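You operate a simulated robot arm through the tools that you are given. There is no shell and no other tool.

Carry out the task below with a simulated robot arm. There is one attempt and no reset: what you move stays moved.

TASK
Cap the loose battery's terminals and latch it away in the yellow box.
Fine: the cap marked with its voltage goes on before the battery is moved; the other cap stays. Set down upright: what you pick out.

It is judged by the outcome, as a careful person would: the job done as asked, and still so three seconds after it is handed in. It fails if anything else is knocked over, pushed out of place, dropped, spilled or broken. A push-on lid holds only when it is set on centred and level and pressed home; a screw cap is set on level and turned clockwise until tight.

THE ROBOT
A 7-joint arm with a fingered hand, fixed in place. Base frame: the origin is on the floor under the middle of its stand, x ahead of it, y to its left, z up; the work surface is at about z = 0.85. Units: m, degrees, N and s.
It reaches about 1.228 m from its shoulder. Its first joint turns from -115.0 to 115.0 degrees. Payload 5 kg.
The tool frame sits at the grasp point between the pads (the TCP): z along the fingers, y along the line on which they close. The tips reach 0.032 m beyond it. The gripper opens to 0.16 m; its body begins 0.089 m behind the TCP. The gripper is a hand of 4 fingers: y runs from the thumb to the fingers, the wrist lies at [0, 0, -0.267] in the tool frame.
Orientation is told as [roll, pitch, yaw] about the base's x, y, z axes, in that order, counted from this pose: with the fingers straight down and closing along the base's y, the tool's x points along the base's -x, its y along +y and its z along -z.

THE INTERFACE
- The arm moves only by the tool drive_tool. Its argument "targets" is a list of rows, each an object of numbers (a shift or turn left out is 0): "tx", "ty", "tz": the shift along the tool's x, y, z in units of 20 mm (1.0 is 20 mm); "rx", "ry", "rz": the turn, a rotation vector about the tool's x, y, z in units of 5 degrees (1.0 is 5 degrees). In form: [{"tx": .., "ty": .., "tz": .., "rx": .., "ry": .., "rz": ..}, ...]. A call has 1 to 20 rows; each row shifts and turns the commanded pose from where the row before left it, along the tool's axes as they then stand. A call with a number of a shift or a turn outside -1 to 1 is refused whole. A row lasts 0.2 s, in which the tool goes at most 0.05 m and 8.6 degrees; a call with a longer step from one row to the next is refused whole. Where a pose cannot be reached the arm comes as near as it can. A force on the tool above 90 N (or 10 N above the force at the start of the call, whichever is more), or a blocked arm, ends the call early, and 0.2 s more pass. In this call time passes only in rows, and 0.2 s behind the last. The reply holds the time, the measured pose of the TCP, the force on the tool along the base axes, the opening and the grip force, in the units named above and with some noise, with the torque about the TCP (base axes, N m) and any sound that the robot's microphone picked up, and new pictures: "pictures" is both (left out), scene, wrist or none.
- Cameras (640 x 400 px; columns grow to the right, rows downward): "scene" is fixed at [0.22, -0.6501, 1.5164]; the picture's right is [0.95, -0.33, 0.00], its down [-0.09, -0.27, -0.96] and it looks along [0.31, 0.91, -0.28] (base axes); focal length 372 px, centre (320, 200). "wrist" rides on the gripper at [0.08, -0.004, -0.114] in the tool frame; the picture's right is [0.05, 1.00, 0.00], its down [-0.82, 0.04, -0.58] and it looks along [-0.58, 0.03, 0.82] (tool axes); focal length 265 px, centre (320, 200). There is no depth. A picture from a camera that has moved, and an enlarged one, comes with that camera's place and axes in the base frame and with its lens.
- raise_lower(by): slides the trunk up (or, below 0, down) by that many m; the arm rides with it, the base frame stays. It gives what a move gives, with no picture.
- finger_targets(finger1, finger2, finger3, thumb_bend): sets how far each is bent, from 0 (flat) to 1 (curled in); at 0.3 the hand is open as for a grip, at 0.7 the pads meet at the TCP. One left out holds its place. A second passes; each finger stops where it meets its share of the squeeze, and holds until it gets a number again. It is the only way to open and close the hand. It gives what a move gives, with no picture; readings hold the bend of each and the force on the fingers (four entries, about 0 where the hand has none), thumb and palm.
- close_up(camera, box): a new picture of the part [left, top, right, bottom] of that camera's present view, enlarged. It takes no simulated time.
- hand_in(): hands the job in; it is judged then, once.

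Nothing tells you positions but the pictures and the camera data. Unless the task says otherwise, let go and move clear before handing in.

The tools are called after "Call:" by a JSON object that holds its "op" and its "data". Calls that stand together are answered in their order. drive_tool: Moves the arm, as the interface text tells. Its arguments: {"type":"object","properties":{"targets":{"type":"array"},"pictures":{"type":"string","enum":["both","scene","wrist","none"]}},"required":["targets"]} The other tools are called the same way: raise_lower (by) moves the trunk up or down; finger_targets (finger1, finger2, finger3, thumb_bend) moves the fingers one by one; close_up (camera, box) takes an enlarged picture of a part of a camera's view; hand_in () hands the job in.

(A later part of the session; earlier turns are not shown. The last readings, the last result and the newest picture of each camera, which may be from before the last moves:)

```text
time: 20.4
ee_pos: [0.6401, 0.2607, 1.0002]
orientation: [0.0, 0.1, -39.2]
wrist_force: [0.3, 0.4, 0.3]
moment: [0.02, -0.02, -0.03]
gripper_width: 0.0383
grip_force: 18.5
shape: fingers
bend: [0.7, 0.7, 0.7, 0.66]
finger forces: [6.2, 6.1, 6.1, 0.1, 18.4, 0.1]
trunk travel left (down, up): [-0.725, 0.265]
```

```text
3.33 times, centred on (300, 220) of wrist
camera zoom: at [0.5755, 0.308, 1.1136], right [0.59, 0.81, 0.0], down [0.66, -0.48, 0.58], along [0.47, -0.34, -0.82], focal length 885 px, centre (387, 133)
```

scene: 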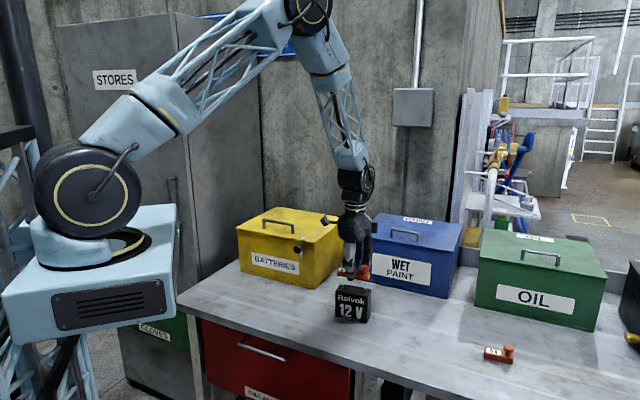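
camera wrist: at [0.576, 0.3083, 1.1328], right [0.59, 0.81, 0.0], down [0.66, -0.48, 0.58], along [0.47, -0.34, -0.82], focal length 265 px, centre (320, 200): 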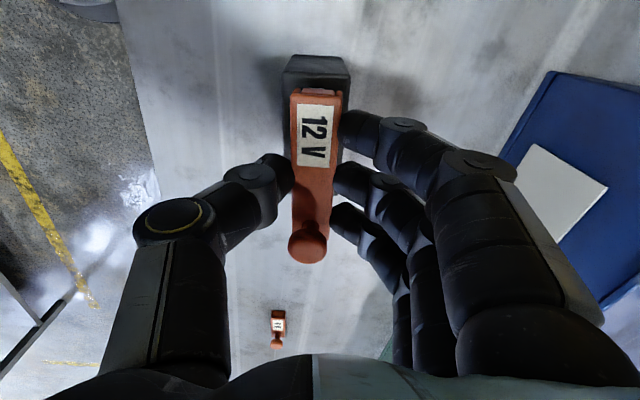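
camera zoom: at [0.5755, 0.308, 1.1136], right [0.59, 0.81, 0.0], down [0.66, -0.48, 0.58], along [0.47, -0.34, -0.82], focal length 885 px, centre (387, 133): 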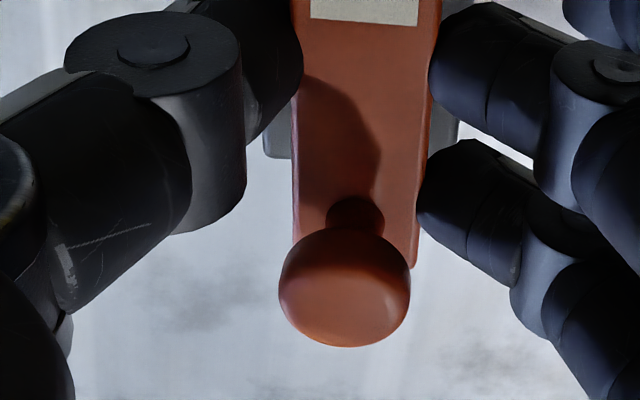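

The cap and terminals agree within 1 mm and the yaw matches. I'll shift 1 mm and lower gently onto the terminals while watching the force.

Call:
{"op": "drive_tool", "data": {"targets": [{"tx": -0.05, "tz": 0.2}, {"tz": 0.2}, {"tz": 0.15}], "pictures": "none"}}

Call:
{"op": "close_up", "data": {"camera": "scene", "box": [325, 265, 380, 300]}}

Call:
{"op": "close_up", "data": {"camera": "wrist", "box": [260, 40, 380, 115]}}

```text
time: 21.2
ee_pos: [0.64, 0.2606, 0.9872]
orientation: [0.0, 0.0, -39.4]
wrist_force: [0.9, -0.2, 0.0]
moment: [0.01, 0.03, 0.02]
gripper_width: 0.0381
grip_force: 18.3
shape: fingers
bend: [0.7, 0.7, 0.7, 0.66]
finger forces: [6.1, 6.1, 6.1, 0.0, 18.4, 0.0]
trunk travel left (down, up): [-0.725, 0.265]
```

```text
11.43 times, centred on (352, 282) of scene
camera zoom: at [0.22, -0.6501, 1.5164], right [0.95, -0.33, 0.0], down [-0.09, -0.27, -0.96], along [0.31, 0.91, -0.28], focal length 4249 px, centre (-51, -743)
```

zoom: 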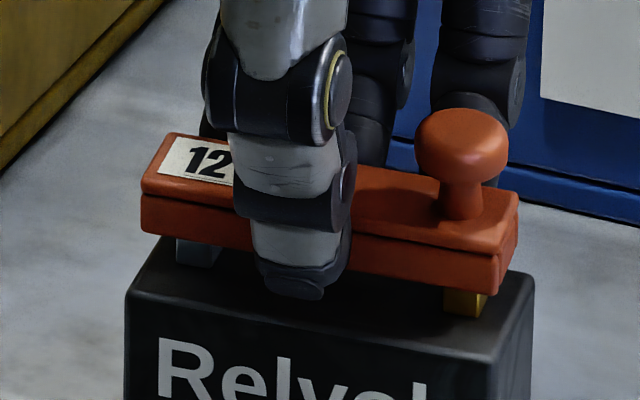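

```text
5.33 times, centred on (320, 78) of wrist
camera zoom: at [0.576, 0.307, 1.1017], right [0.59, 0.81, 0.0], down [0.66, -0.48, 0.58], along [0.46, -0.34, -0.82], focal length 1416 px, centre (320, 853)
```

zoom: 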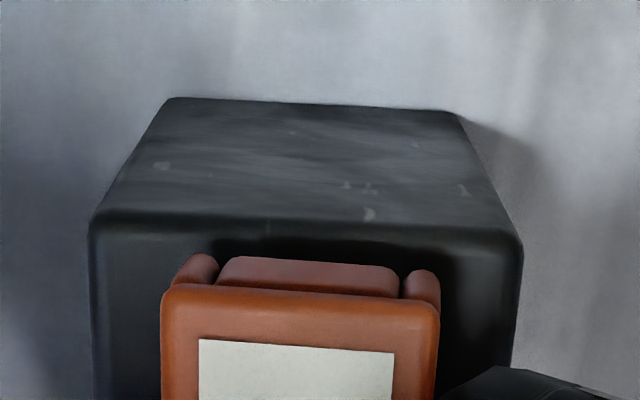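

The cap bottom is at the top of the terminals with no contact yet. I'll keep lowering in small steps.

Call:
{"op": "drive_tool", "data": {"targets": [{"tx": -0.025, "tz": 0.1}, {"tz": 0.1}, {"tz": 0.1}], "pictures": "none"}}

Call:
{"op": "close_up", "data": {"camera": "scene", "box": [325, 265, 380, 300]}}

```text
time: 22.0
ee_pos: [0.6402, 0.2586, 0.983]
orientation: [0.0, 0.0, -39.3]
wrist_force: [0.2, 0.4, -0.5]
moment: [0.0, 0.03, -0.01]
gripper_width: 0.0383
grip_force: 18.4
shape: fingers
bend: [0.7, 0.7, 0.7, 0.66]
finger forces: [6.1, 6.1, 6.1, 0.1, 18.4, 0.0]
trunk travel left (down, up): [-0.725, 0.265]
```

```text
11.43 times, centred on (352, 282) of scene
camera zoom: at [0.22, -0.6501, 1.5164], right [0.95, -0.33, 0.0], down [-0.09, -0.27, -0.96], along [0.31, 0.91, -0.28], focal length 4249 px, centre (-51, -743)
```

zoom: 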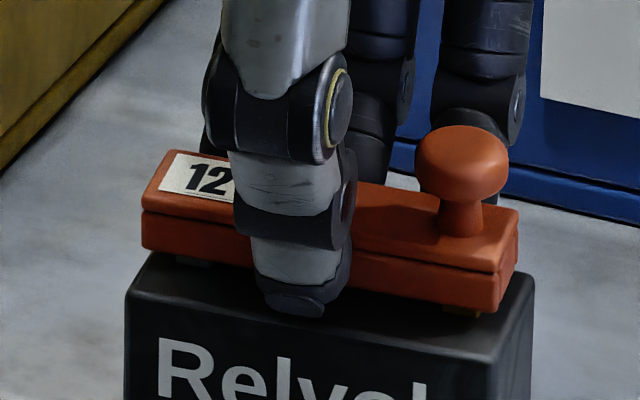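

No resistance so far, so the terminals seem to be entering the cap. I'll keep lowering.

Call:
{"op": "drive_tool", "data": {"targets": [{"tz": 0.1}, {"tz": 0.1}], "pictures": "none"}}

Call:
{"op": "close_up", "data": {"camera": "scene", "box": [325, 265, 380, 300]}}

```text
time: 22.6
ee_pos: [0.6408, 0.26, 0.9794]
orientation: [-0.1, 0.0, -39.3]
wrist_force: [-0.3, 0.4, 0.1]
moment: [-0.02, -0.01, -0.02]
gripper_width: 0.0381
grip_force: 18.4
shape: fingers
bend: [0.7, 0.7, 0.7, 0.66]
finger forces: [6.2, 6.1, 6.1, 0.0, 18.5, 0.0]
trunk travel left (down, up): [-0.725, 0.265]
```

```text
11.43 times, centred on (352, 282) of scene
camera zoom: at [0.22, -0.6501, 1.5164], right [0.95, -0.33, 0.0], down [-0.09, -0.27, -0.96], along [0.31, 0.91, -0.28], focal length 4249 px, centre (-51, -743)
```

zoom: 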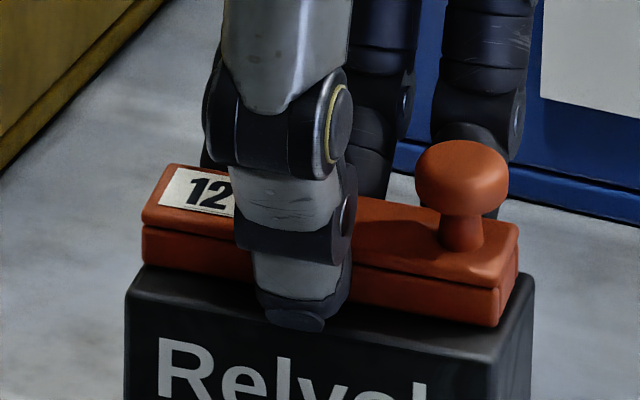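

The cap is almost on the battery top. I'll lower the last few mm.

Call:
{"op": "drive_tool", "data": {"targets": [{"tz": 0.08}, {"tz": 0.07}], "pictures": "none"}}

Call:
{"op": "close_up", "data": {"camera": "scene", "box": [325, 265, 380, 300]}}

```text
time: 23.2
ee_pos: [0.6408, 0.2598, 0.9764]
orientation: [0.1, 0.0, -39.2]
wrist_force: [1.5, -0.4, 5.6]
moment: [-0.07, 0.01, -0.02]
gripper_width: 0.0382
grip_force: 20.1
shape: fingers
bend: [0.7, 0.7, 0.7, 0.67]
finger forces: [6.7, 6.7, 6.9, 0.1, 19.4, 0.1]
trunk travel left (down, up): [-0.725, 0.265]
```

```text
11.43 times, centred on (352, 282) of scene
camera zoom: at [0.22, -0.6501, 1.5164], right [0.95, -0.33, 0.0], down [-0.09, -0.27, -0.96], along [0.31, 0.91, -0.28], focal length 4249 px, centre (-51, -743)
```

zoom: 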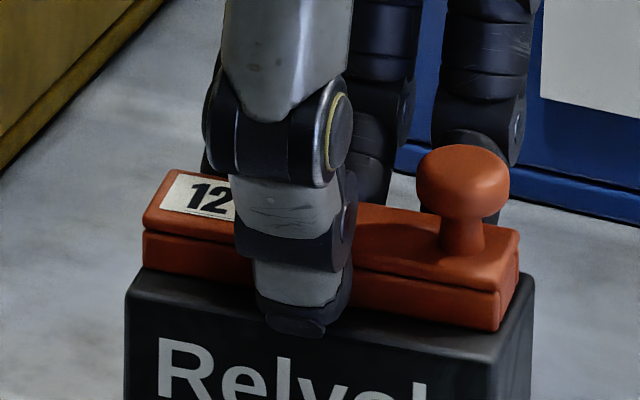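

Contact at 5.6 N, level and centred. I'll press down a little more while still holding it, so it seats level.

Call:
{"op": "drive_tool", "data": {"targets": [{"tz": 0.1}, {"tz": 0.1}], "pictures": "none"}}

Call:
{"op": "close_up", "data": {"camera": "scene", "box": [325, 265, 380, 300]}}

```text
time: 23.8
ee_pos: [0.6417, 0.2601, 0.974]
orientation: [0.2, -0.1, -39.3]
wrist_force: [3.4, 2.0, 31.7]
moment: [-0.04, 0.01, 0.0]
gripper_width: 0.0376
grip_force: 28.7
shape: fingers
bend: [0.7, 0.7, 0.7, 0.68]
finger forces: [11.7, 11.3, 10.6, 0.0, 24.8, 0.0]
trunk travel left (down, up): [-0.725, 0.265]
```

```text
11.43 times, centred on (352, 282) of scene
camera zoom: at [0.22, -0.6501, 1.5164], right [0.95, -0.33, 0.0], down [-0.09, -0.27, -0.96], along [0.31, 0.91, -0.28], focal length 4249 px, centre (-51, -743)
```

zoom: 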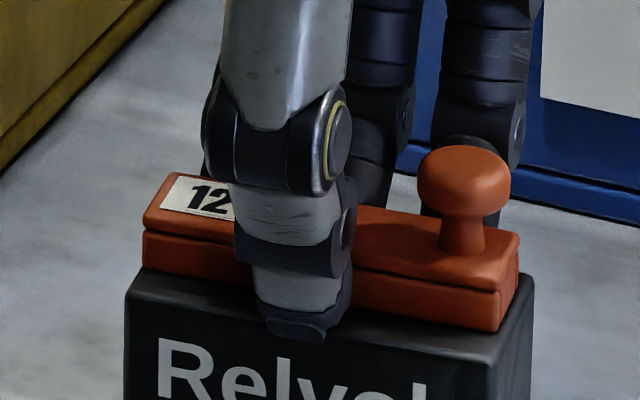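

Force 32 N, with no click heard yet. I'll press a bit harder, staying below the limit.

Call:
{"op": "drive_tool", "data": {"targets": [{"tz": 0.1}, {"tz": 0.1}], "pictures": "none"}}

Call:
{"op": "close_up", "data": {"camera": "scene", "box": [325, 265, 380, 300]}}

```text
time: 24.4
ee_pos: [0.64, 0.26, 0.9733]
orientation: [0.5, -0.2, -39.3]
wrist_force: [7.1, 5.7, 76.6]
moment: [0.21, -0.04, -0.05]
gripper_width: 0.0379
grip_force: 53.2
shape: fingers
bend: [0.71, 0.71, 0.71, 0.69]
finger forces: [22.9, 21.9, 20.8, 0.0, 39.9, 0.1]
trunk travel left (down, up): [-0.725, 0.265]
```

```text
11.43 times, centred on (352, 282) of scene
camera zoom: at [0.22, -0.6501, 1.5164], right [0.95, -0.33, 0.0], down [-0.09, -0.27, -0.96], along [0.31, 0.91, -0.28], focal length 4249 px, centre (-51, -743)
```

zoom: 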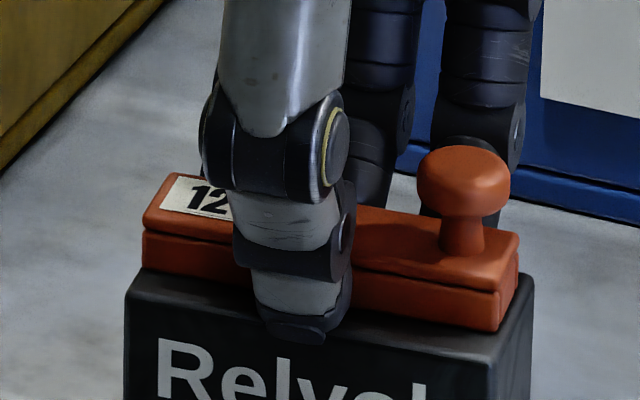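

At 77 N the cap no longer moves, so it is probably home. I'll take the load off, then open the fingers without lifting the cap and look.

Call:
{"op": "drive_tool", "data": {"targets": [{"tz": -0.1}, {"tz": -0.1}, {"tz": -0.08}], "pictures": "none"}}

```text
time: 25.2
ee_pos: [0.6384, 0.2578, 0.9734]
orientation: [0.1, -0.1, -39.3]
wrist_force: [10.7, 6.7, 42.4]
moment: [0.19, -0.65, -0.04]
gripper_width: 0.0378
grip_force: 37.6
shape: fingers
bend: [0.71, 0.71, 0.71, 0.69]
finger forces: [16.0, 17.2, 18.0, 0.1, 23.5, 0.0]
trunk travel left (down, up): [-0.725, 0.265]
```

Call:
{"op": "drive_tool", "data": {"targets": [{"tz": -0.06}, {"tz": -0.05}], "pictures": "none"}}

```text
time: 25.8
ee_pos: [0.638, 0.2586, 0.9738]
orientation: [-0.1, 0.1, -39.3]
wrist_force: [4.7, 2.3, 22.0]
moment: [0.09, -0.18, 0.02]
gripper_width: 0.038
grip_force: 27.3
shape: fingers
bend: [0.71, 0.71, 0.71, 0.68]
finger forces: [10.9, 11.0, 11.3, 0.0, 20.9, 0.0]
trunk travel left (down, up): [-0.725, 0.265]
```

Call:
{"op": "drive_tool", "data": {"targets": [{"tz": -0.06}, {"tz": 0}], "pictures": "none"}}

Call:
{"op": "finger_targets", "data": {"finger1": 0.6, "finger2": 0.6, "finger3": 0.6, "thumb_bend": 0.58}}

Call:
{"op": "close_up", "data": {"camera": "scene", "box": [325, 265, 380, 300]}}

Call:
{"op": "close_up", "data": {"camera": "wrist", "box": [220, 40, 420, 280]}}

```text
time: 26.4
ee_pos: [0.6404, 0.2573, 0.9753]
orientation: [-0.1, 0.1, -39.3]
wrist_force: [-0.2, 1.5, 4.5]
moment: [-0.07, 0.11, -0.01]
gripper_width: 0.0383
grip_force: 18.5
shape: fingers
bend: [0.7, 0.7, 0.7, 0.68]
finger forces: [6.4, 6.3, 6.4, 0.0, 19.1, 0.1]
trunk travel left (down, up): [-0.725, 0.265]
```

```text
time: 27.4
ee_pos: [0.6413, 0.2589, 0.9782]
orientation: [0.1, -0.1, -39.3]
wrist_force: [-0.8, -1.1, 31.6]
moment: [0.72, -0.51, 0.0]
gripper_width: 0.0549
grip_force: 15.9
shape: fingers
bend: [0.63, 0.63, 0.63, 0.57]
finger forces: [11.3, 10.9, 10.3, 0.0, 0.0, 0.1]
trunk travel left (down, up): [-0.725, 0.265]
```

```text
11.43 times, centred on (352, 282) of scene
camera zoom: at [0.22, -0.6501, 1.5164], right [0.95, -0.33, 0.0], down [-0.09, -0.27, -0.96], along [0.31, 0.91, -0.28], focal length 4249 px, centre (-51, -743)
```

zoom: 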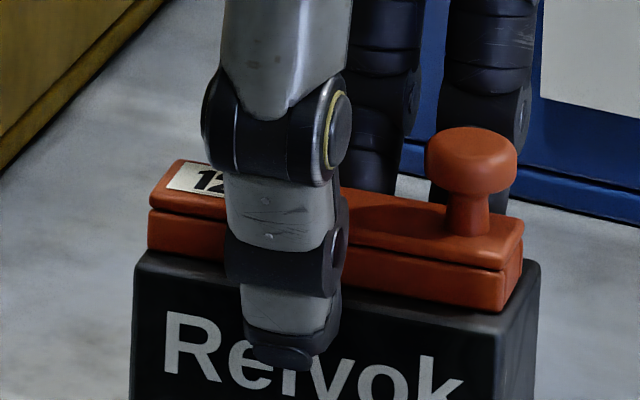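

```text
1.67 times, centred on (320, 160) of wrist
camera zoom: at [0.5759, 0.306, 1.0913], right [0.59, 0.81, 0.0], down [0.66, -0.48, 0.58], along [0.47, -0.34, -0.82], focal length 442 px, centre (320, 267)
```

zoom: 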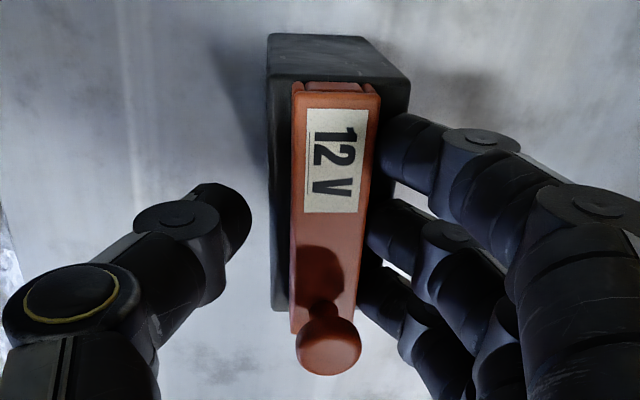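

Opening swept the far fingertips down onto the battery's rear top edge, and the battery looks slightly rocked. I'll check the whole battery before relieving it.

Call:
{"op": "close_up", "data": {"camera": "scene", "box": [315, 250, 395, 330]}}

```text
5.00 times, centred on (355, 290) of scene
camera zoom: at [0.22, -0.6501, 1.5164], right [0.95, -0.33, 0.0], down [-0.09, -0.27, -0.96], along [0.31, 0.91, -0.28], focal length 1859 px, centre (145, -250)
```

zoom: 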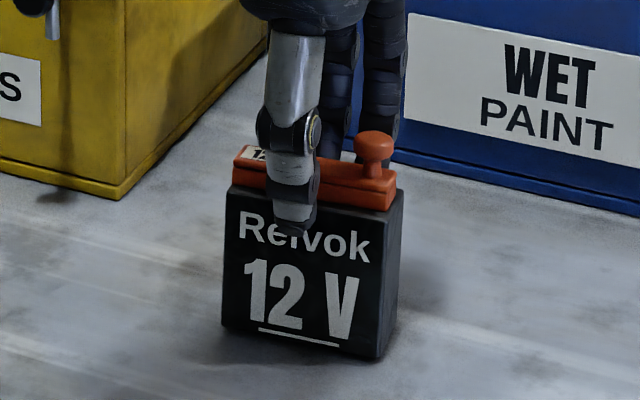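

The battery is leaning back a few degrees under the fingertips. I'll raise the hand slowly so it settles flat again.

Call:
{"op": "drive_tool", "data": {"targets": [{"tz": -0.06}, {"tz": -0.06}, {"tz": -0.06}, {"tz": -0.06}, {"tz": -0.06}, {"tz": -0.06}], "pictures": "none"}}

Call:
{"op": "close_up", "data": {"camera": "scene", "box": [315, 250, 395, 330]}}

```text
time: 28.8
ee_pos: [0.6405, 0.2579, 0.9828]
orientation: [0.0, 0.0, -39.3]
wrist_force: [0.1, -0.8, -0.5]
moment: [0.0, 0.01, -0.01]
gripper_width: 0.0582
grip_force: 0.0
shape: fingers
bend: [0.6, 0.6, 0.6, 0.57]
finger forces: [0.0, 0.0, 0.1, 0.1, 0.0, 0.1]
trunk travel left (down, up): [-0.725, 0.265]
```

```text
5.00 times, centred on (355, 290) of scene
camera zoom: at [0.22, -0.6501, 1.5164], right [0.95, -0.33, 0.0], down [-0.09, -0.27, -0.96], along [0.31, 0.91, -0.28], focal length 1859 px, centre (145, -250)
```

zoom: 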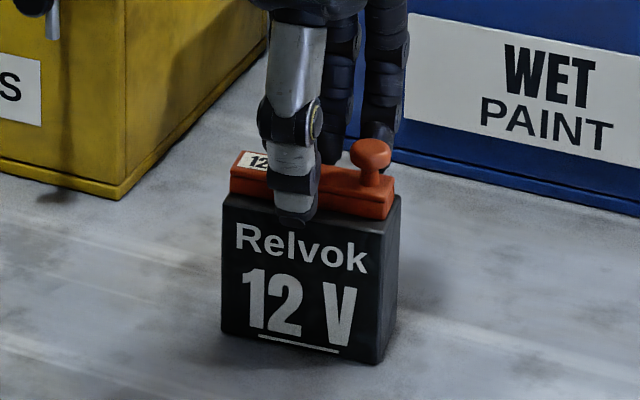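

The battery is flat again in the same place and the cap is on. I'll rise clear and inspect how the cap is seated.

Call:
{"op": "drive_tool", "data": {"targets": [{"tz": -0.3}, {"tz": -0.6}, {"tz": -1}, {"tz": -1}, {"tz": -1}, {"tz": -1}]}}

Call:
{"op": "close_up", "data": {"camera": "scene", "box": [325, 265, 380, 300]}}

Call:
{"op": "close_up", "data": {"camera": "wrist", "box": [240, 20, 400, 220]}}

```text
time: 30.2
ee_pos: [0.6397, 0.2587, 1.0825]
orientation: [0.1, -0.1, -39.3]
wrist_force: [0.1, -0.3, -0.6]
moment: [0.0, -0.01, -0.01]
gripper_width: 0.0581
grip_force: 0.0
shape: fingers
bend: [0.6, 0.6, 0.6, 0.57]
finger forces: [0.0, 0.1, 0.0, 0.0, 0.0, 0.0]
trunk travel left (down, up): [-0.725, 0.265]
camera wrist: at [0.5762, 0.3056, 1.1956], right [0.59, 0.81, 0.0], down [0.66, -0.48, 0.58], along [0.47, -0.34, -0.82], focal length 265 px, centre (320, 200)
```

scene: 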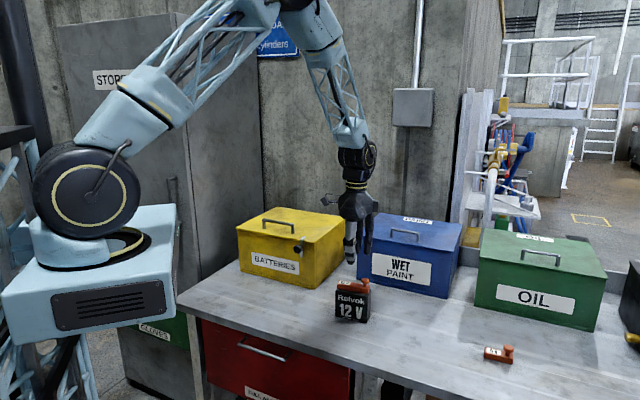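
wrist: 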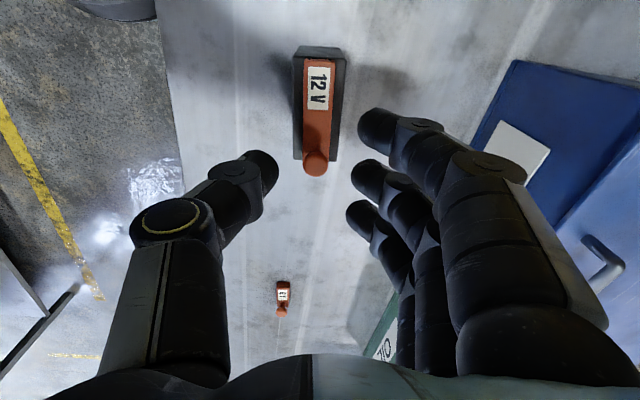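

```text
11.43 times, centred on (352, 282) of scene
camera zoom: at [0.22, -0.6501, 1.5164], right [0.95, -0.33, 0.0], down [-0.09, -0.27, -0.96], along [0.31, 0.91, -0.28], focal length 4249 px, centre (-51, -743)
```

zoom: 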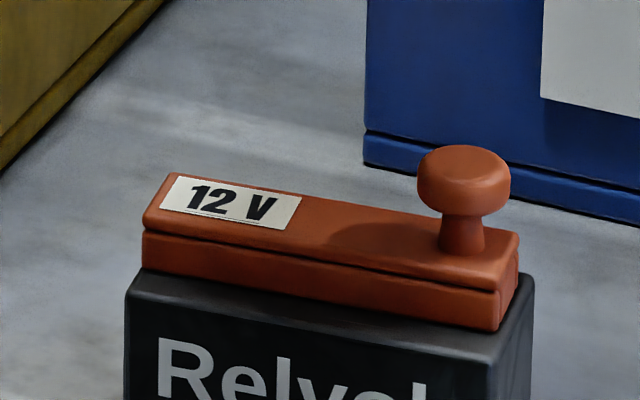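

```text
2.00 times, centred on (320, 120) of wrist
camera zoom: at [0.5762, 0.3056, 1.1956], right [0.59, 0.81, 0.0], down [0.66, -0.48, 0.58], along [0.47, -0.34, -0.82], focal length 531 px, centre (320, 360)
```

zoom: 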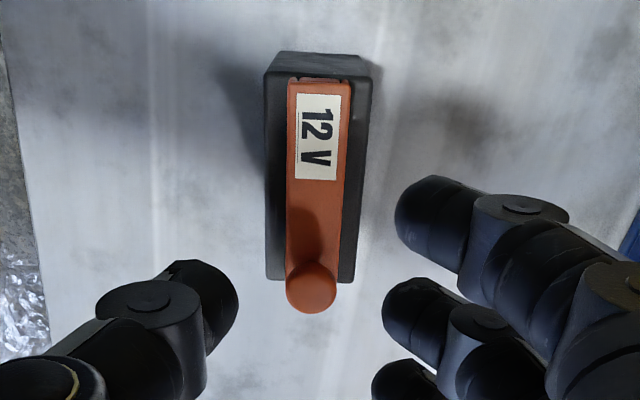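

The cap looks level and centred. I'll zoom in on both ends to see whether any gap is left underneath.

Call:
{"op": "close_up", "data": {"camera": "scene", "box": [334, 278, 352, 292]}}

Call:
{"op": "close_up", "data": {"camera": "scene", "box": [356, 280, 374, 298]}}

Call:
{"op": "close_up", "data": {"camera": "wrist", "box": [285, 40, 355, 80]}}

```text
16.00 times, centred on (343, 285) of scene
camera zoom: at [0.22, -0.6501, 1.5164], right [0.95, -0.33, 0.0], down [-0.09, -0.27, -0.96], along [0.31, 0.91, -0.28], focal length 5948 px, centre (-48, -1160)
```

zoom: 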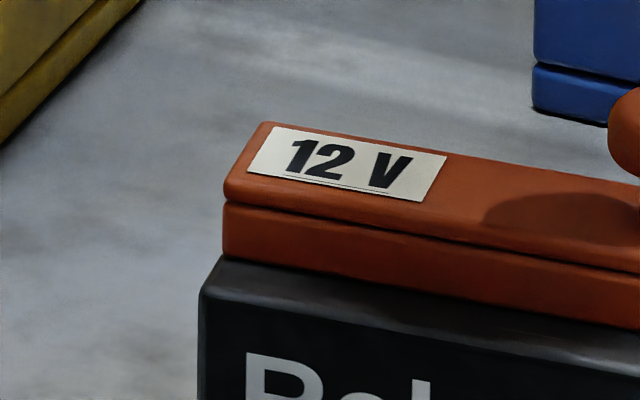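

```text
16.00 times, centred on (365, 289) of scene
camera zoom: at [0.22, -0.6501, 1.5164], right [0.95, -0.33, 0.0], down [-0.09, -0.27, -0.96], along [0.31, 0.91, -0.28], focal length 5948 px, centre (-400, -1224)
```

zoom: 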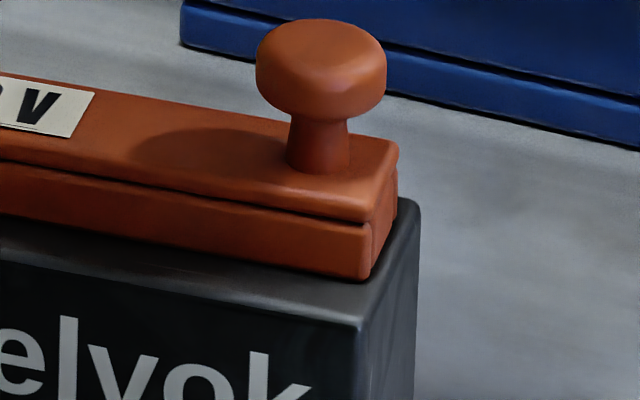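

```text
9.14 times, centred on (320, 60) of wrist
camera zoom: at [0.5762, 0.3056, 1.1956], right [0.59, 0.81, 0.0], down [0.66, -0.48, 0.58], along [0.47, -0.34, -0.82], focal length 2427 px, centre (320, 1480)
```

zoom: 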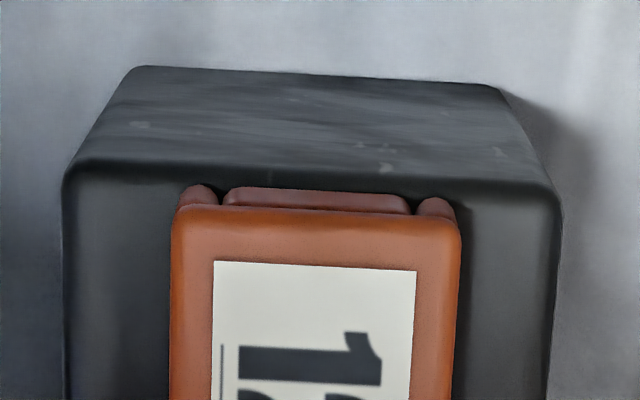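

The cap sits flush with even margins. To be sure it is home, I'll press its middle with a thumb-and-middle-finger pinch, with the other fingers curled clear of the knob. I'll form that hand shape in free air first.

Call:
{"op": "finger_targets", "data": {"finger1": 1.0, "finger2": 0.74, "finger3": 1.0, "thumb_bend": 0.74}}

Call:
{"op": "close_up", "data": {"camera": "wrist", "box": [160, 0, 480, 300]}}

Call:
{"op": "close_up", "data": {"camera": "scene", "box": [310, 180, 410, 320]}}

```text
time: 31.2
ee_pos: [0.6398, 0.2586, 1.0811]
orientation: [0.1, 0.1, -39.4]
wrist_force: [0.0, 0.4, -0.7]
moment: [0.0, 0.01, 0.0]
gripper_width: 0.0496
grip_force: 0.0
shape: fingers
bend: [1.0, 0.73, 1.0, 0.71]
finger forces: [0.1, 0.1, 0.0, 0.0, 0.1, 0.0]
trunk travel left (down, up): [-0.725, 0.265]
```

```text
1.33 times, centred on (320, 150) of wrist
camera zoom: at [0.5765, 0.3058, 1.1954], right [0.59, 0.81, 0.0], down [0.66, -0.48, 0.58], along [0.47, -0.34, -0.82], focal length 354 px, centre (320, 267)
```

zoom: 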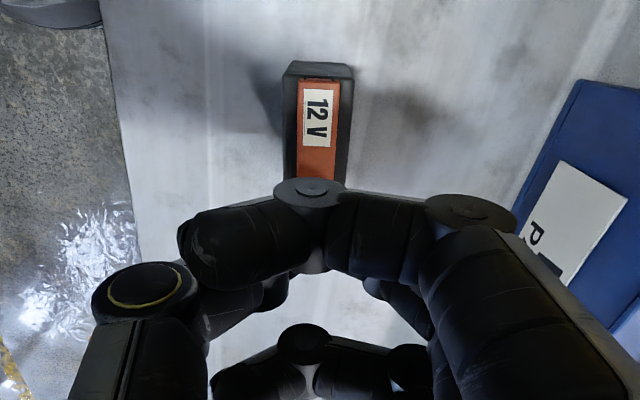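

```text
2.86 times, centred on (360, 250) of scene
camera zoom: at [0.22, -0.6501, 1.5164], right [0.95, -0.33, 0.0], down [-0.09, -0.27, -0.96], along [0.31, 0.91, -0.28], focal length 1062 px, centre (206, 57)
```

zoom: 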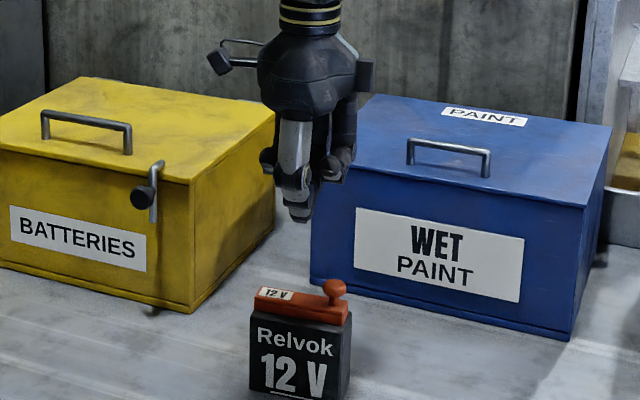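

The pinch is formed with the thumb and middle fingertips leading and the others well above. I'll shift 4 mm to centre on the cap and lower towards it.

Call:
{"op": "drive_tool", "data": {"targets": [{"ty": -0.2, "tz": 0.5}, {"tz": 1}, {"tz": 1}, {"tz": 0.9}, {"tz": 0.5}], "pictures": "none"}}

Call:
{"op": "close_up", "data": {"camera": "scene", "box": [320, 240, 390, 310]}}

Call:
{"op": "close_up", "data": {"camera": "wrist", "box": [160, 0, 480, 300]}}

```text
time: 32.4
ee_pos: [0.6377, 0.2568, 1.004]
orientation: [0.0, 0.0, -39.3]
wrist_force: [-0.3, -0.1, 0.0]
moment: [0.0, 0.0, 0.02]
gripper_width: 0.05
grip_force: 0.0
shape: fingers
bend: [1.0, 0.73, 1.0, 0.71]
finger forces: [0.0, 0.0, 0.0, 0.0, 0.0, 0.1]
trunk travel left (down, up): [-0.725, 0.265]
```

```text
5.71 times, centred on (355, 275) of scene
camera zoom: at [0.22, -0.6501, 1.5164], right [0.95, -0.33, 0.0], down [-0.09, -0.27, -0.96], along [0.31, 0.91, -0.28], focal length 2124 px, centre (120, -229)
```

zoom: 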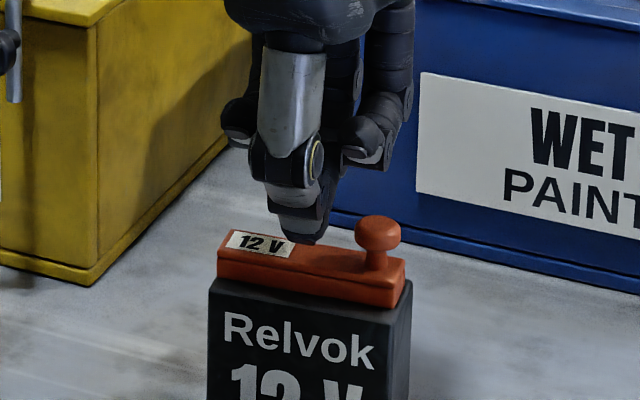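

```text
1.33 times, centred on (320, 150) of wrist
camera zoom: at [0.5735, 0.3031, 1.1178], right [0.59, 0.81, 0.0], down [0.66, -0.48, 0.58], along [0.47, -0.34, -0.82], focal length 354 px, centre (320, 267)
```

zoom: 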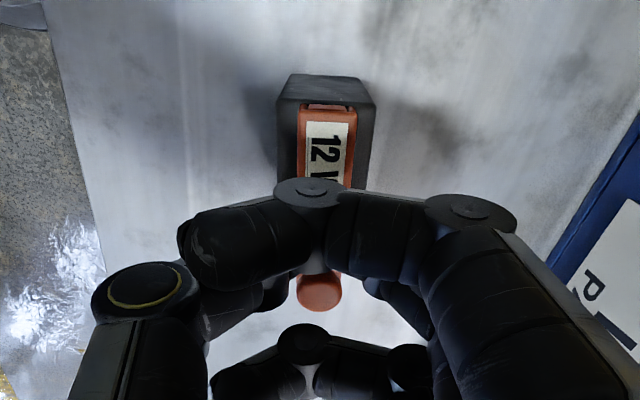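

Call:
{"op": "drive_tool", "data": {"targets": [{"tz": 0.2}, {"tz": 0.2}, {"tz": 0.1}], "pictures": "none"}}

Call:
{"op": "close_up", "data": {"camera": "scene", "box": [325, 255, 380, 300]}}

```text
time: 33.2
ee_pos: [0.638, 0.2562, 0.994]
orientation: [0.0, 0.0, -39.3]
wrist_force: [-0.4, 0.5, 0.3]
moment: [0.0, 0.0, -0.02]
gripper_width: 0.05
grip_force: 0.2
shape: fingers
bend: [1.0, 0.73, 1.0, 0.71]
finger forces: [0.1, 0.0, 0.0, 0.1, 0.1, 0.0]
trunk travel left (down, up): [-0.725, 0.265]
```

```text
8.89 times, centred on (352, 278) of scene
camera zoom: at [0.22, -0.6501, 1.5164], right [0.95, -0.33, 0.0], down [-0.09, -0.27, -0.96], along [0.31, 0.91, -0.28], focal length 3304 px, centre (31, -489)
```

zoom: 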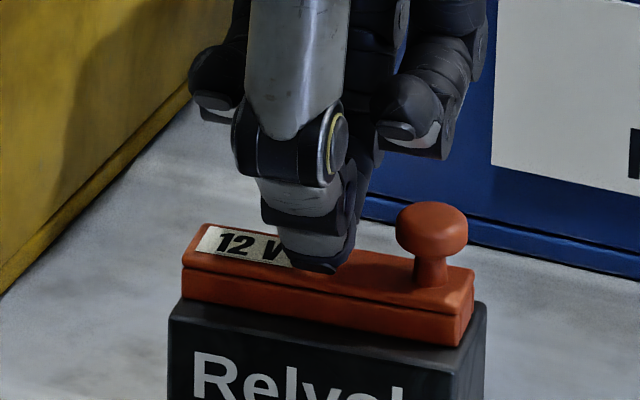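

Call:
{"op": "drive_tool", "data": {"targets": [{"tz": 0.1}, {"tz": 0.1}, {"tz": 0.1}], "pictures": "none"}}

Call:
{"op": "close_up", "data": {"camera": "scene", "box": [325, 255, 380, 300]}}

```text
time: 34.0
ee_pos: [0.6376, 0.255, 0.9882]
orientation: [0.0, 0.0, -39.4]
wrist_force: [-0.9, -0.7, 0.0]
moment: [0.0, 0.0, -0.04]
gripper_width: 0.0496
grip_force: 0.0
shape: fingers
bend: [1.0, 0.73, 1.0, 0.71]
finger forces: [0.1, 0.0, 0.0, 0.0, 0.0, 0.0]
trunk travel left (down, up): [-0.725, 0.265]
```

```text
8.89 times, centred on (352, 278) of scene
camera zoom: at [0.22, -0.6501, 1.5164], right [0.95, -0.33, 0.0], down [-0.09, -0.27, -0.96], along [0.31, 0.91, -0.28], focal length 3304 px, centre (31, -489)
```

zoom: 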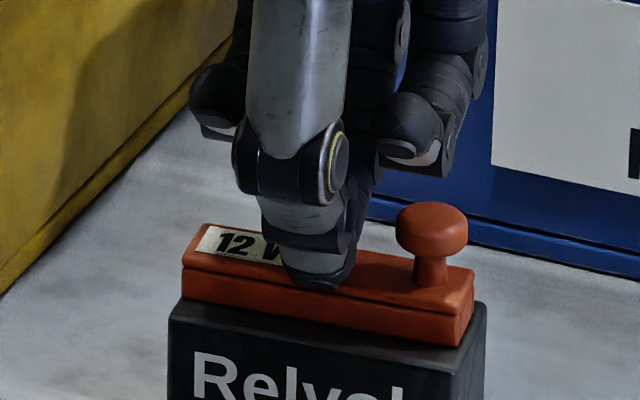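

The thumb tip would land in front of the bar rather than on it. I'll back up, move the thumb away, and press with the middle finger only.

Call:
{"op": "drive_tool", "data": {"targets": [{"tz": -0.5}, {"tz": -1}, {"tz": -1}], "pictures": "none"}}

Call:
{"op": "finger_targets", "data": {"finger1": 1.0, "finger2": 0.74, "finger3": 1.0, "thumb_bend": 0.3}}

Call:
{"op": "close_up", "data": {"camera": "wrist", "box": [160, 50, 480, 300]}}

Call:
{"op": "close_up", "data": {"camera": "scene", "box": [315, 210, 395, 310]}}

```text
time: 34.8
ee_pos: [0.6365, 0.2555, 1.0388]
orientation: [0.0, 0.0, -39.2]
wrist_force: [0.3, 0.0, 0.4]
moment: [-0.01, -0.03, 0.03]
gripper_width: 0.05
grip_force: 0.0
shape: fingers
bend: [1.0, 0.73, 1.0, 0.71]
finger forces: [0.1, 0.0, 0.0, 0.0, 0.0, 0.0]
trunk travel left (down, up): [-0.725, 0.265]
```

```text
time: 35.8
ee_pos: [0.638, 0.2549, 1.0386]
orientation: [0.0, 0.0, -39.4]
wrist_force: [-0.8, 0.1, 1.0]
moment: [0.02, -0.03, 0.02]
gripper_width: 0.0779
grip_force: 0.0
shape: fingers
bend: [1.0, 0.74, 1.0, 0.3]
finger forces: [0.0, 0.1, 0.0, 0.0, 0.0, 0.0]
trunk travel left (down, up): [-0.725, 0.265]
```

```text
1.60 times, centred on (320, 175) of wrist
camera zoom: at [0.574, 0.3025, 1.1529], right [0.59, 0.81, 0.0], down [0.66, -0.48, 0.58], along [0.47, -0.34, -0.82], focal length 425 px, centre (320, 240)
```

zoom: 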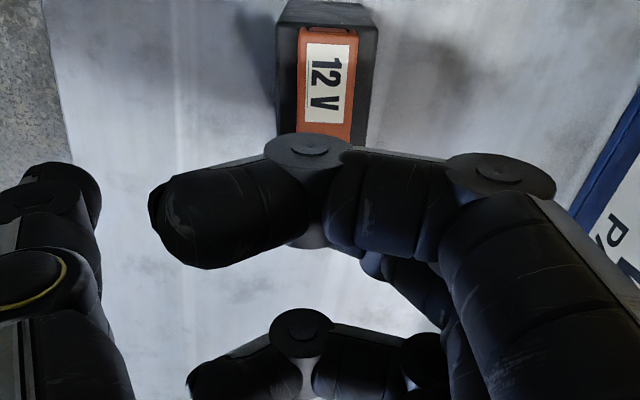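

```text
4.00 times, centred on (355, 260) of scene
camera zoom: at [0.22, -0.6501, 1.5164], right [0.95, -0.33, 0.0], down [-0.09, -0.27, -0.96], along [0.31, 0.91, -0.28], focal length 1487 px, centre (180, -40)
```

zoom: 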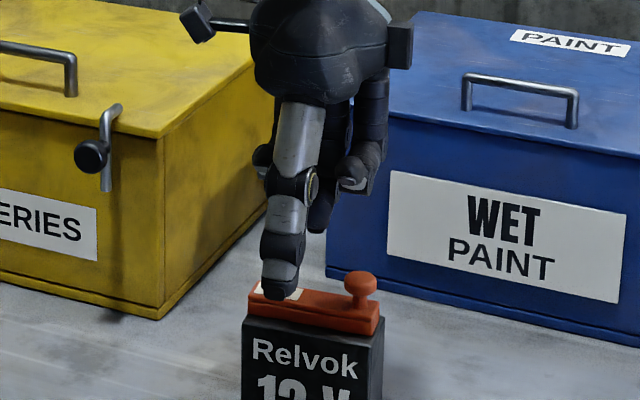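

I'll straighten the other fingers as well. They stay well outside the battery, and I get a clear view of the middle fingertip.

Call:
{"op": "finger_targets", "data": {"finger1": 0.3, "finger2": 0.74, "finger3": 0.3, "thumb_bend": 0.3}}

Call:
{"op": "close_up", "data": {"camera": "wrist", "box": [160, 50, 480, 300]}}

Call:
{"op": "close_up", "data": {"camera": "scene", "box": [315, 210, 395, 310]}}

```text
time: 36.8
ee_pos: [0.6379, 0.2551, 1.0396]
orientation: [-0.1, -0.1, -39.3]
wrist_force: [1.0, 0.0, 0.1]
moment: [0.01, 0.01, 0.0]
gripper_width: 0.1703
grip_force: 0.0
shape: fingers
bend: [0.3, 0.74, 0.3, 0.3]
finger forces: [0.0, 0.0, 0.0, 0.0, 0.1, 0.1]
trunk travel left (down, up): [-0.725, 0.265]
```

```text
1.60 times, centred on (320, 175) of wrist
camera zoom: at [0.574, 0.3024, 1.1528], right [0.59, 0.81, 0.0], down [0.66, -0.48, 0.58], along [0.47, -0.34, -0.82], focal length 425 px, centre (320, 240)
```

zoom: 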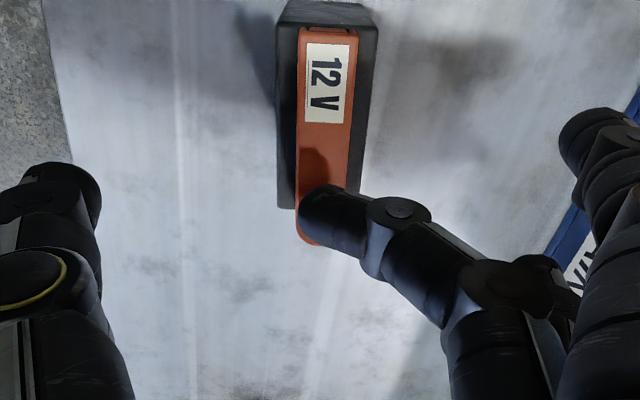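

```text
4.00 times, centred on (355, 260) of scene
camera zoom: at [0.22, -0.6501, 1.5164], right [0.95, -0.33, 0.0], down [-0.09, -0.27, -0.96], along [0.31, 0.91, -0.28], focal length 1487 px, centre (180, -40)
```

zoom: 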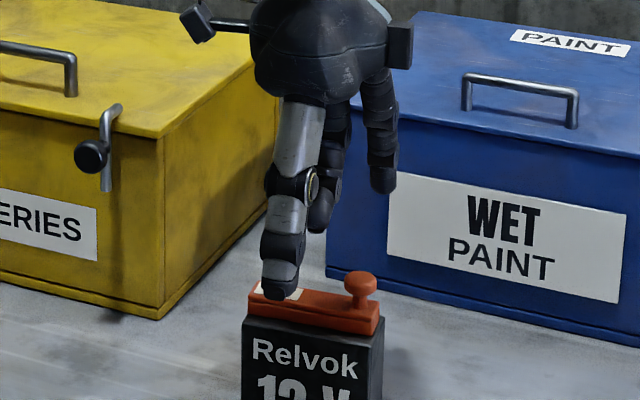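

The middle fingertip is right over the cap centreline. I'll lower until it touches, then press.

Call:
{"op": "drive_tool", "data": {"targets": [{"tz": 0.8}, {"tz": 0.8}, {"tz": 0.6}, {"tz": 0.2}], "pictures": "none"}}

Call:
{"op": "close_up", "data": {"camera": "scene", "box": [315, 240, 395, 310]}}

Call:
{"op": "close_up", "data": {"camera": "wrist", "box": [220, 80, 420, 240]}}

```text
time: 37.8
ee_pos: [0.6378, 0.2566, 0.9885]
orientation: [0.0, 0.0, -39.3]
wrist_force: [1.1, 0.0, -0.6]
moment: [0.02, 0.04, 0.03]
gripper_width: 0.1702
grip_force: 0.0
shape: fingers
bend: [0.3, 0.74, 0.3, 0.3]
finger forces: [0.0, 0.1, 0.1, 0.0, 0.0, 0.0]
trunk travel left (down, up): [-0.725, 0.265]
```

```text
5.71 times, centred on (355, 275) of scene
camera zoom: at [0.22, -0.6501, 1.5164], right [0.95, -0.33, 0.0], down [-0.09, -0.27, -0.96], along [0.31, 0.91, -0.28], focal length 2124 px, centre (120, -229)
```

zoom: 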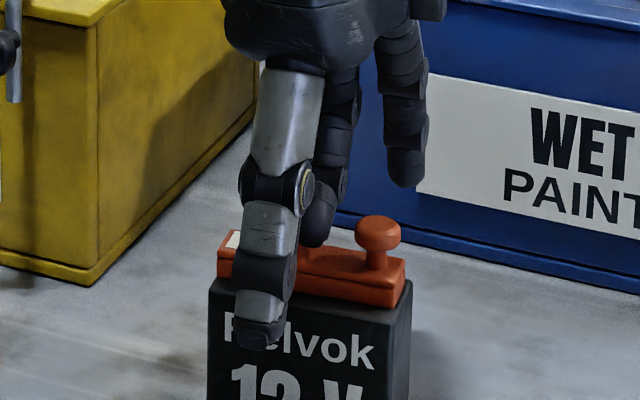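

```text
2.50 times, centred on (320, 160) of wrist
camera zoom: at [0.5741, 0.3035, 1.1033], right [0.59, 0.81, 0.0], down [0.66, -0.48, 0.58], along [0.47, -0.34, -0.82], focal length 664 px, centre (320, 300)
```

zoom: 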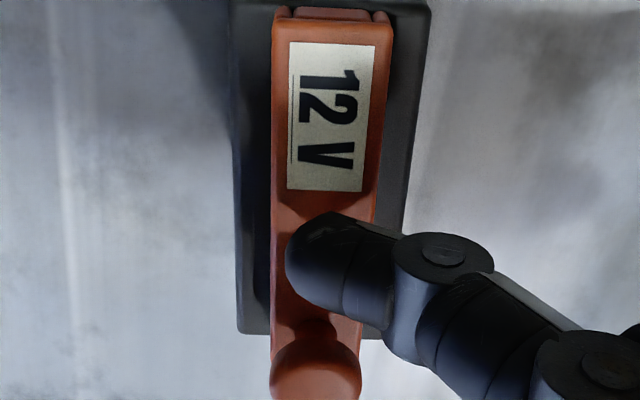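

Call:
{"op": "drive_tool", "data": {"targets": [{"tz": 0.15}, {"tz": 0.15}, {"tz": 0.1}], "pictures": "none"}}

```text
time: 38.6
ee_pos: [0.638, 0.2562, 0.9827]
orientation: [0.0, 0.0, -39.3]
wrist_force: [2.3, 1.2, 5.9]
moment: [0.04, 0.0, -0.01]
gripper_width: 0.1702
grip_force: 3.3
shape: fingers
bend: [0.3, 0.75, 0.3, 0.3]
finger forces: [0.0, 6.1, 0.0, 0.0, 0.0, 0.0]
trunk travel left (down, up): [-0.725, 0.265]
```

Contact with 6 N under the middle finger. I'll press harder now.

Call:
{"op": "drive_tool", "data": {"targets": [{"tz": 0.1}, {"tz": 0.1}], "pictures": "none"}}

Call:
{"op": "close_up", "data": {"camera": "scene", "box": [315, 240, 395, 310]}}

```text
time: 39.2
ee_pos: [0.6371, 0.2556, 0.9796]
orientation: [0.1, -0.2, -39.2]
wrist_force: [2.1, 4.3, 15.2]
moment: [-0.01, 0.03, -0.02]
gripper_width: 0.1701
grip_force: 7.4
shape: fingers
bend: [0.3, 0.77, 0.3, 0.3]
finger forces: [0.0, 14.9, 0.1, 0.1, 0.0, 0.0]
trunk travel left (down, up): [-0.725, 0.265]
```

```text
5.71 times, centred on (355, 275) of scene
camera zoom: at [0.22, -0.6501, 1.5164], right [0.95, -0.33, 0.0], down [-0.09, -0.27, -0.96], along [0.31, 0.91, -0.28], focal length 2124 px, centre (120, -229)
```

zoom: 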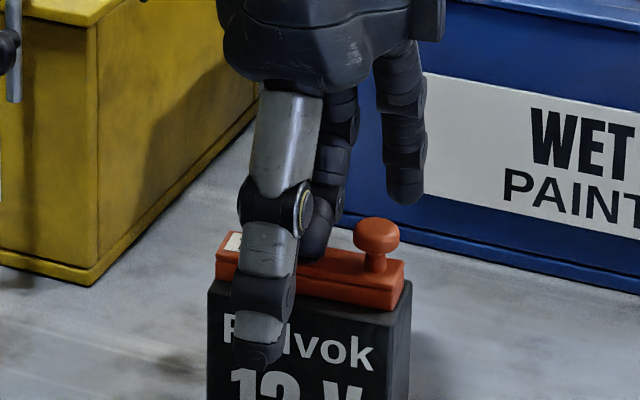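

Call:
{"op": "drive_tool", "data": {"targets": [{"tz": 0.15}, {"tz": 0.15}, {"tz": 0.15}], "pictures": "none"}}

Call:
{"op": "close_up", "data": {"camera": "scene", "box": [315, 240, 395, 310]}}

Call:
{"op": "close_up", "data": {"camera": "wrist", "box": [220, 80, 420, 240]}}

```text
time: 40.0
ee_pos: [0.6375, 0.2555, 0.9684]
orientation: [-0.2, 0.0, -39.3]
wrist_force: [1.7, 2.3, 11.9]
moment: [-0.04, 0.05, 0.01]
gripper_width: 0.1699
grip_force: 5.5
shape: fingers
bend: [0.3, 0.83, 0.3, 0.3]
finger forces: [0.0, 11.3, 0.0, 0.1, 0.0, 0.0]
trunk travel left (down, up): [-0.725, 0.265]
```

```text
5.71 times, centred on (355, 275) of scene
camera zoom: at [0.22, -0.6501, 1.5164], right [0.95, -0.33, 0.0], down [-0.09, -0.27, -0.96], along [0.31, 0.91, -0.28], focal length 2124 px, centre (120, -229)
```

zoom: 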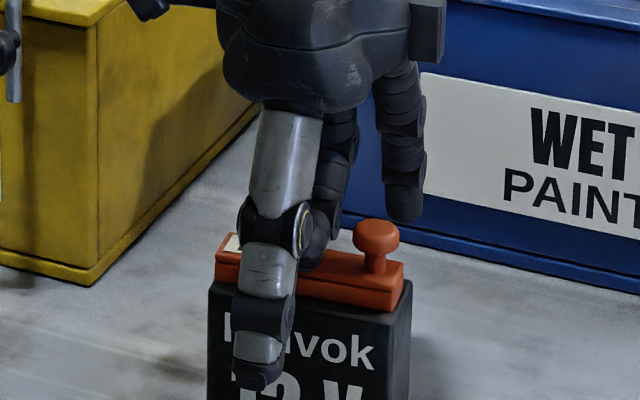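

```text
2.50 times, centred on (320, 160) of wrist
camera zoom: at [0.5735, 0.3029, 1.0815], right [0.59, 0.81, 0.0], down [0.66, -0.48, 0.58], along [0.46, -0.34, -0.82], focal length 664 px, centre (320, 300)
```

zoom: 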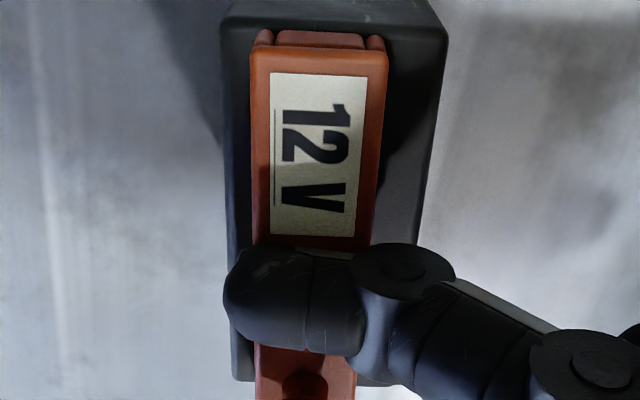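

The single finger yields and seems to have dragged the cap a few mm sideways, so I'll stop pressing this way. I'll rise and inspect.

Call:
{"op": "drive_tool", "data": {"targets": [{"tz": -0.3}, {"tz": -0.6}, {"tz": -1}, {"tz": -1}, {"tz": -1}, {"tz": -1}], "pictures": "none"}}

Call:
{"op": "finger_targets", "data": {"finger1": 0.3, "finger2": 0.3, "finger3": 0.3, "thumb_bend": 0.3}}

Call:
{"op": "close_up", "data": {"camera": "scene", "box": [325, 265, 380, 300]}}

Call:
{"op": "close_up", "data": {"camera": "wrist", "box": [260, 20, 380, 200]}}

```text
time: 41.4
ee_pos: [0.6393, 0.2554, 1.0677]
orientation: [0.0, 0.0, -39.4]
wrist_force: [0.6, 0.0, 1.0]
moment: [0.01, -0.01, -0.01]
gripper_width: 0.1698
grip_force: 0.0
shape: fingers
bend: [0.3, 0.74, 0.3, 0.3]
finger forces: [0.1, 0.0, 0.1, 0.1, 0.0, 0.0]
trunk travel left (down, up): [-0.725, 0.265]
```

```text
time: 42.4
ee_pos: [0.6392, 0.2542, 1.0679]
orientation: [0.1, 0.0, -39.4]
wrist_force: [0.2, 0.2, -0.4]
moment: [0.0, -0.02, -0.03]
gripper_width: 0.1697
grip_force: 0.0
shape: fingers
bend: [0.3, 0.3, 0.3, 0.3]
finger forces: [0.0, 0.1, 0.0, 0.0, 0.0, 0.0]
trunk travel left (down, up): [-0.725, 0.265]
```

```text
11.43 times, centred on (352, 282) of scene
camera zoom: at [0.22, -0.6501, 1.5164], right [0.95, -0.33, 0.0], down [-0.09, -0.27, -0.96], along [0.31, 0.91, -0.28], focal length 4249 px, centre (-51, -743)
```

zoom: 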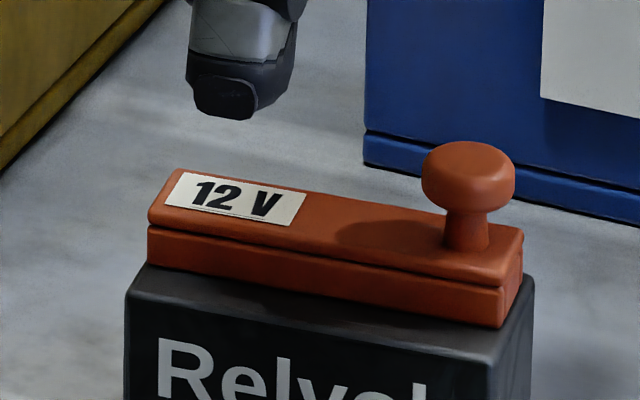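

```text
2.22 times, centred on (320, 110) of wrist
camera zoom: at [0.5752, 0.3026, 1.1818], right [0.59, 0.81, 0.0], down [0.66, -0.48, 0.58], along [0.47, -0.34, -0.82], focal length 590 px, centre (320, 400)
```

zoom: 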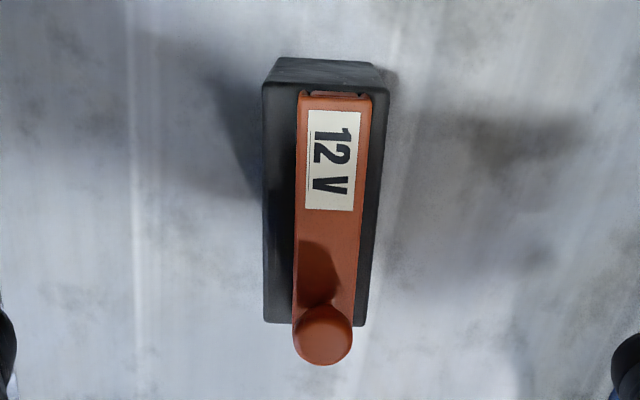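

The cap still covers both terminals but has slid about 3 mm toward the back, so it isn't firmly home. My earlier hard press was probably carried by the fingertips on the battery. I'll re-grip the bar higher, with the tips clear of the battery top, which also re-centres it, and press through the cap itself.

Call:
{"op": "finger_targets", "data": {"finger1": 0.6, "finger2": 0.6, "finger3": 0.6, "thumb_bend": 0.6}}

Call:
{"op": "drive_tool", "data": {"targets": [{"ty": 0.2, "tz": 0.5}, {"tz": 1}, {"tz": 1}, {"tz": 0.9}, {"tz": 0.5}], "pictures": "none"}}

Call:
{"op": "close_up", "data": {"camera": "scene", "box": [325, 265, 380, 300]}}

Call:
{"op": "close_up", "data": {"camera": "wrist", "box": [220, 40, 420, 280]}}

```text
time: 43.4
ee_pos: [0.6394, 0.2566, 1.068]
orientation: [0.0, -0.1, -39.3]
wrist_force: [-1.0, 0.2, 0.1]
moment: [0.01, -0.02, -0.02]
gripper_width: 0.0542
grip_force: 0.1
shape: fingers
bend: [0.6, 0.6, 0.6, 0.6]
finger forces: [0.0, 0.1, 0.0, 0.0, 0.0, 0.0]
trunk travel left (down, up): [-0.725, 0.265]
```

```text
time: 44.6
ee_pos: [0.6411, 0.2602, 0.9878]
orientation: [0.0, 0.0, -39.3]
wrist_force: [-0.2, -0.1, -0.1]
moment: [-0.01, -0.04, -0.01]
gripper_width: 0.0543
grip_force: 0.0
shape: fingers
bend: [0.6, 0.6, 0.6, 0.6]
finger forces: [0.0, 0.0, 0.0, 0.0, 0.0, 0.1]
trunk travel left (down, up): [-0.725, 0.265]
```

```text
11.43 times, centred on (352, 282) of scene
camera zoom: at [0.22, -0.6501, 1.5164], right [0.95, -0.33, 0.0], down [-0.09, -0.27, -0.96], along [0.31, 0.91, -0.28], focal length 4249 px, centre (-51, -743)
```

zoom: 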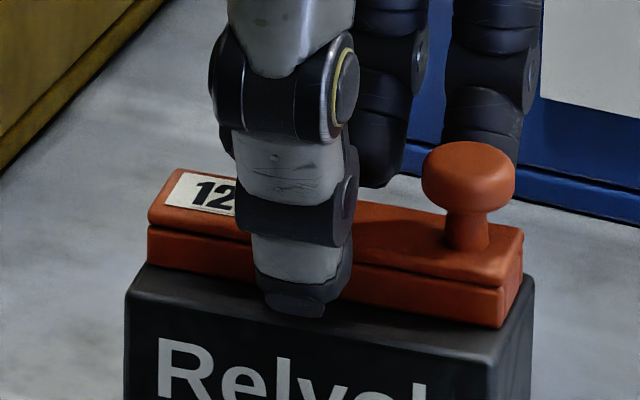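

```text
1.67 times, centred on (320, 160) of wrist
camera zoom: at [0.5775, 0.3061, 1.1025], right [0.59, 0.81, 0.0], down [0.66, -0.48, 0.58], along [0.47, -0.34, -0.82], focal length 442 px, centre (320, 267)
```

zoom: 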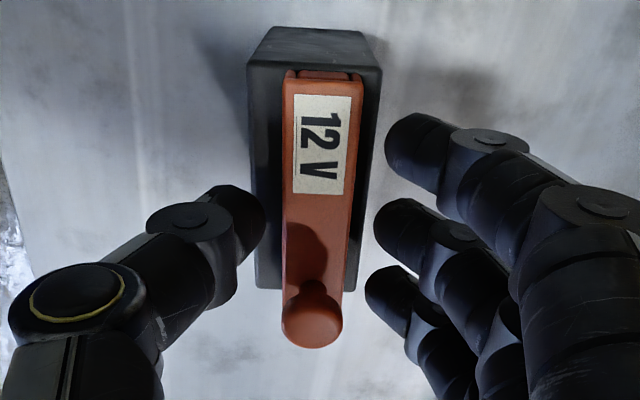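

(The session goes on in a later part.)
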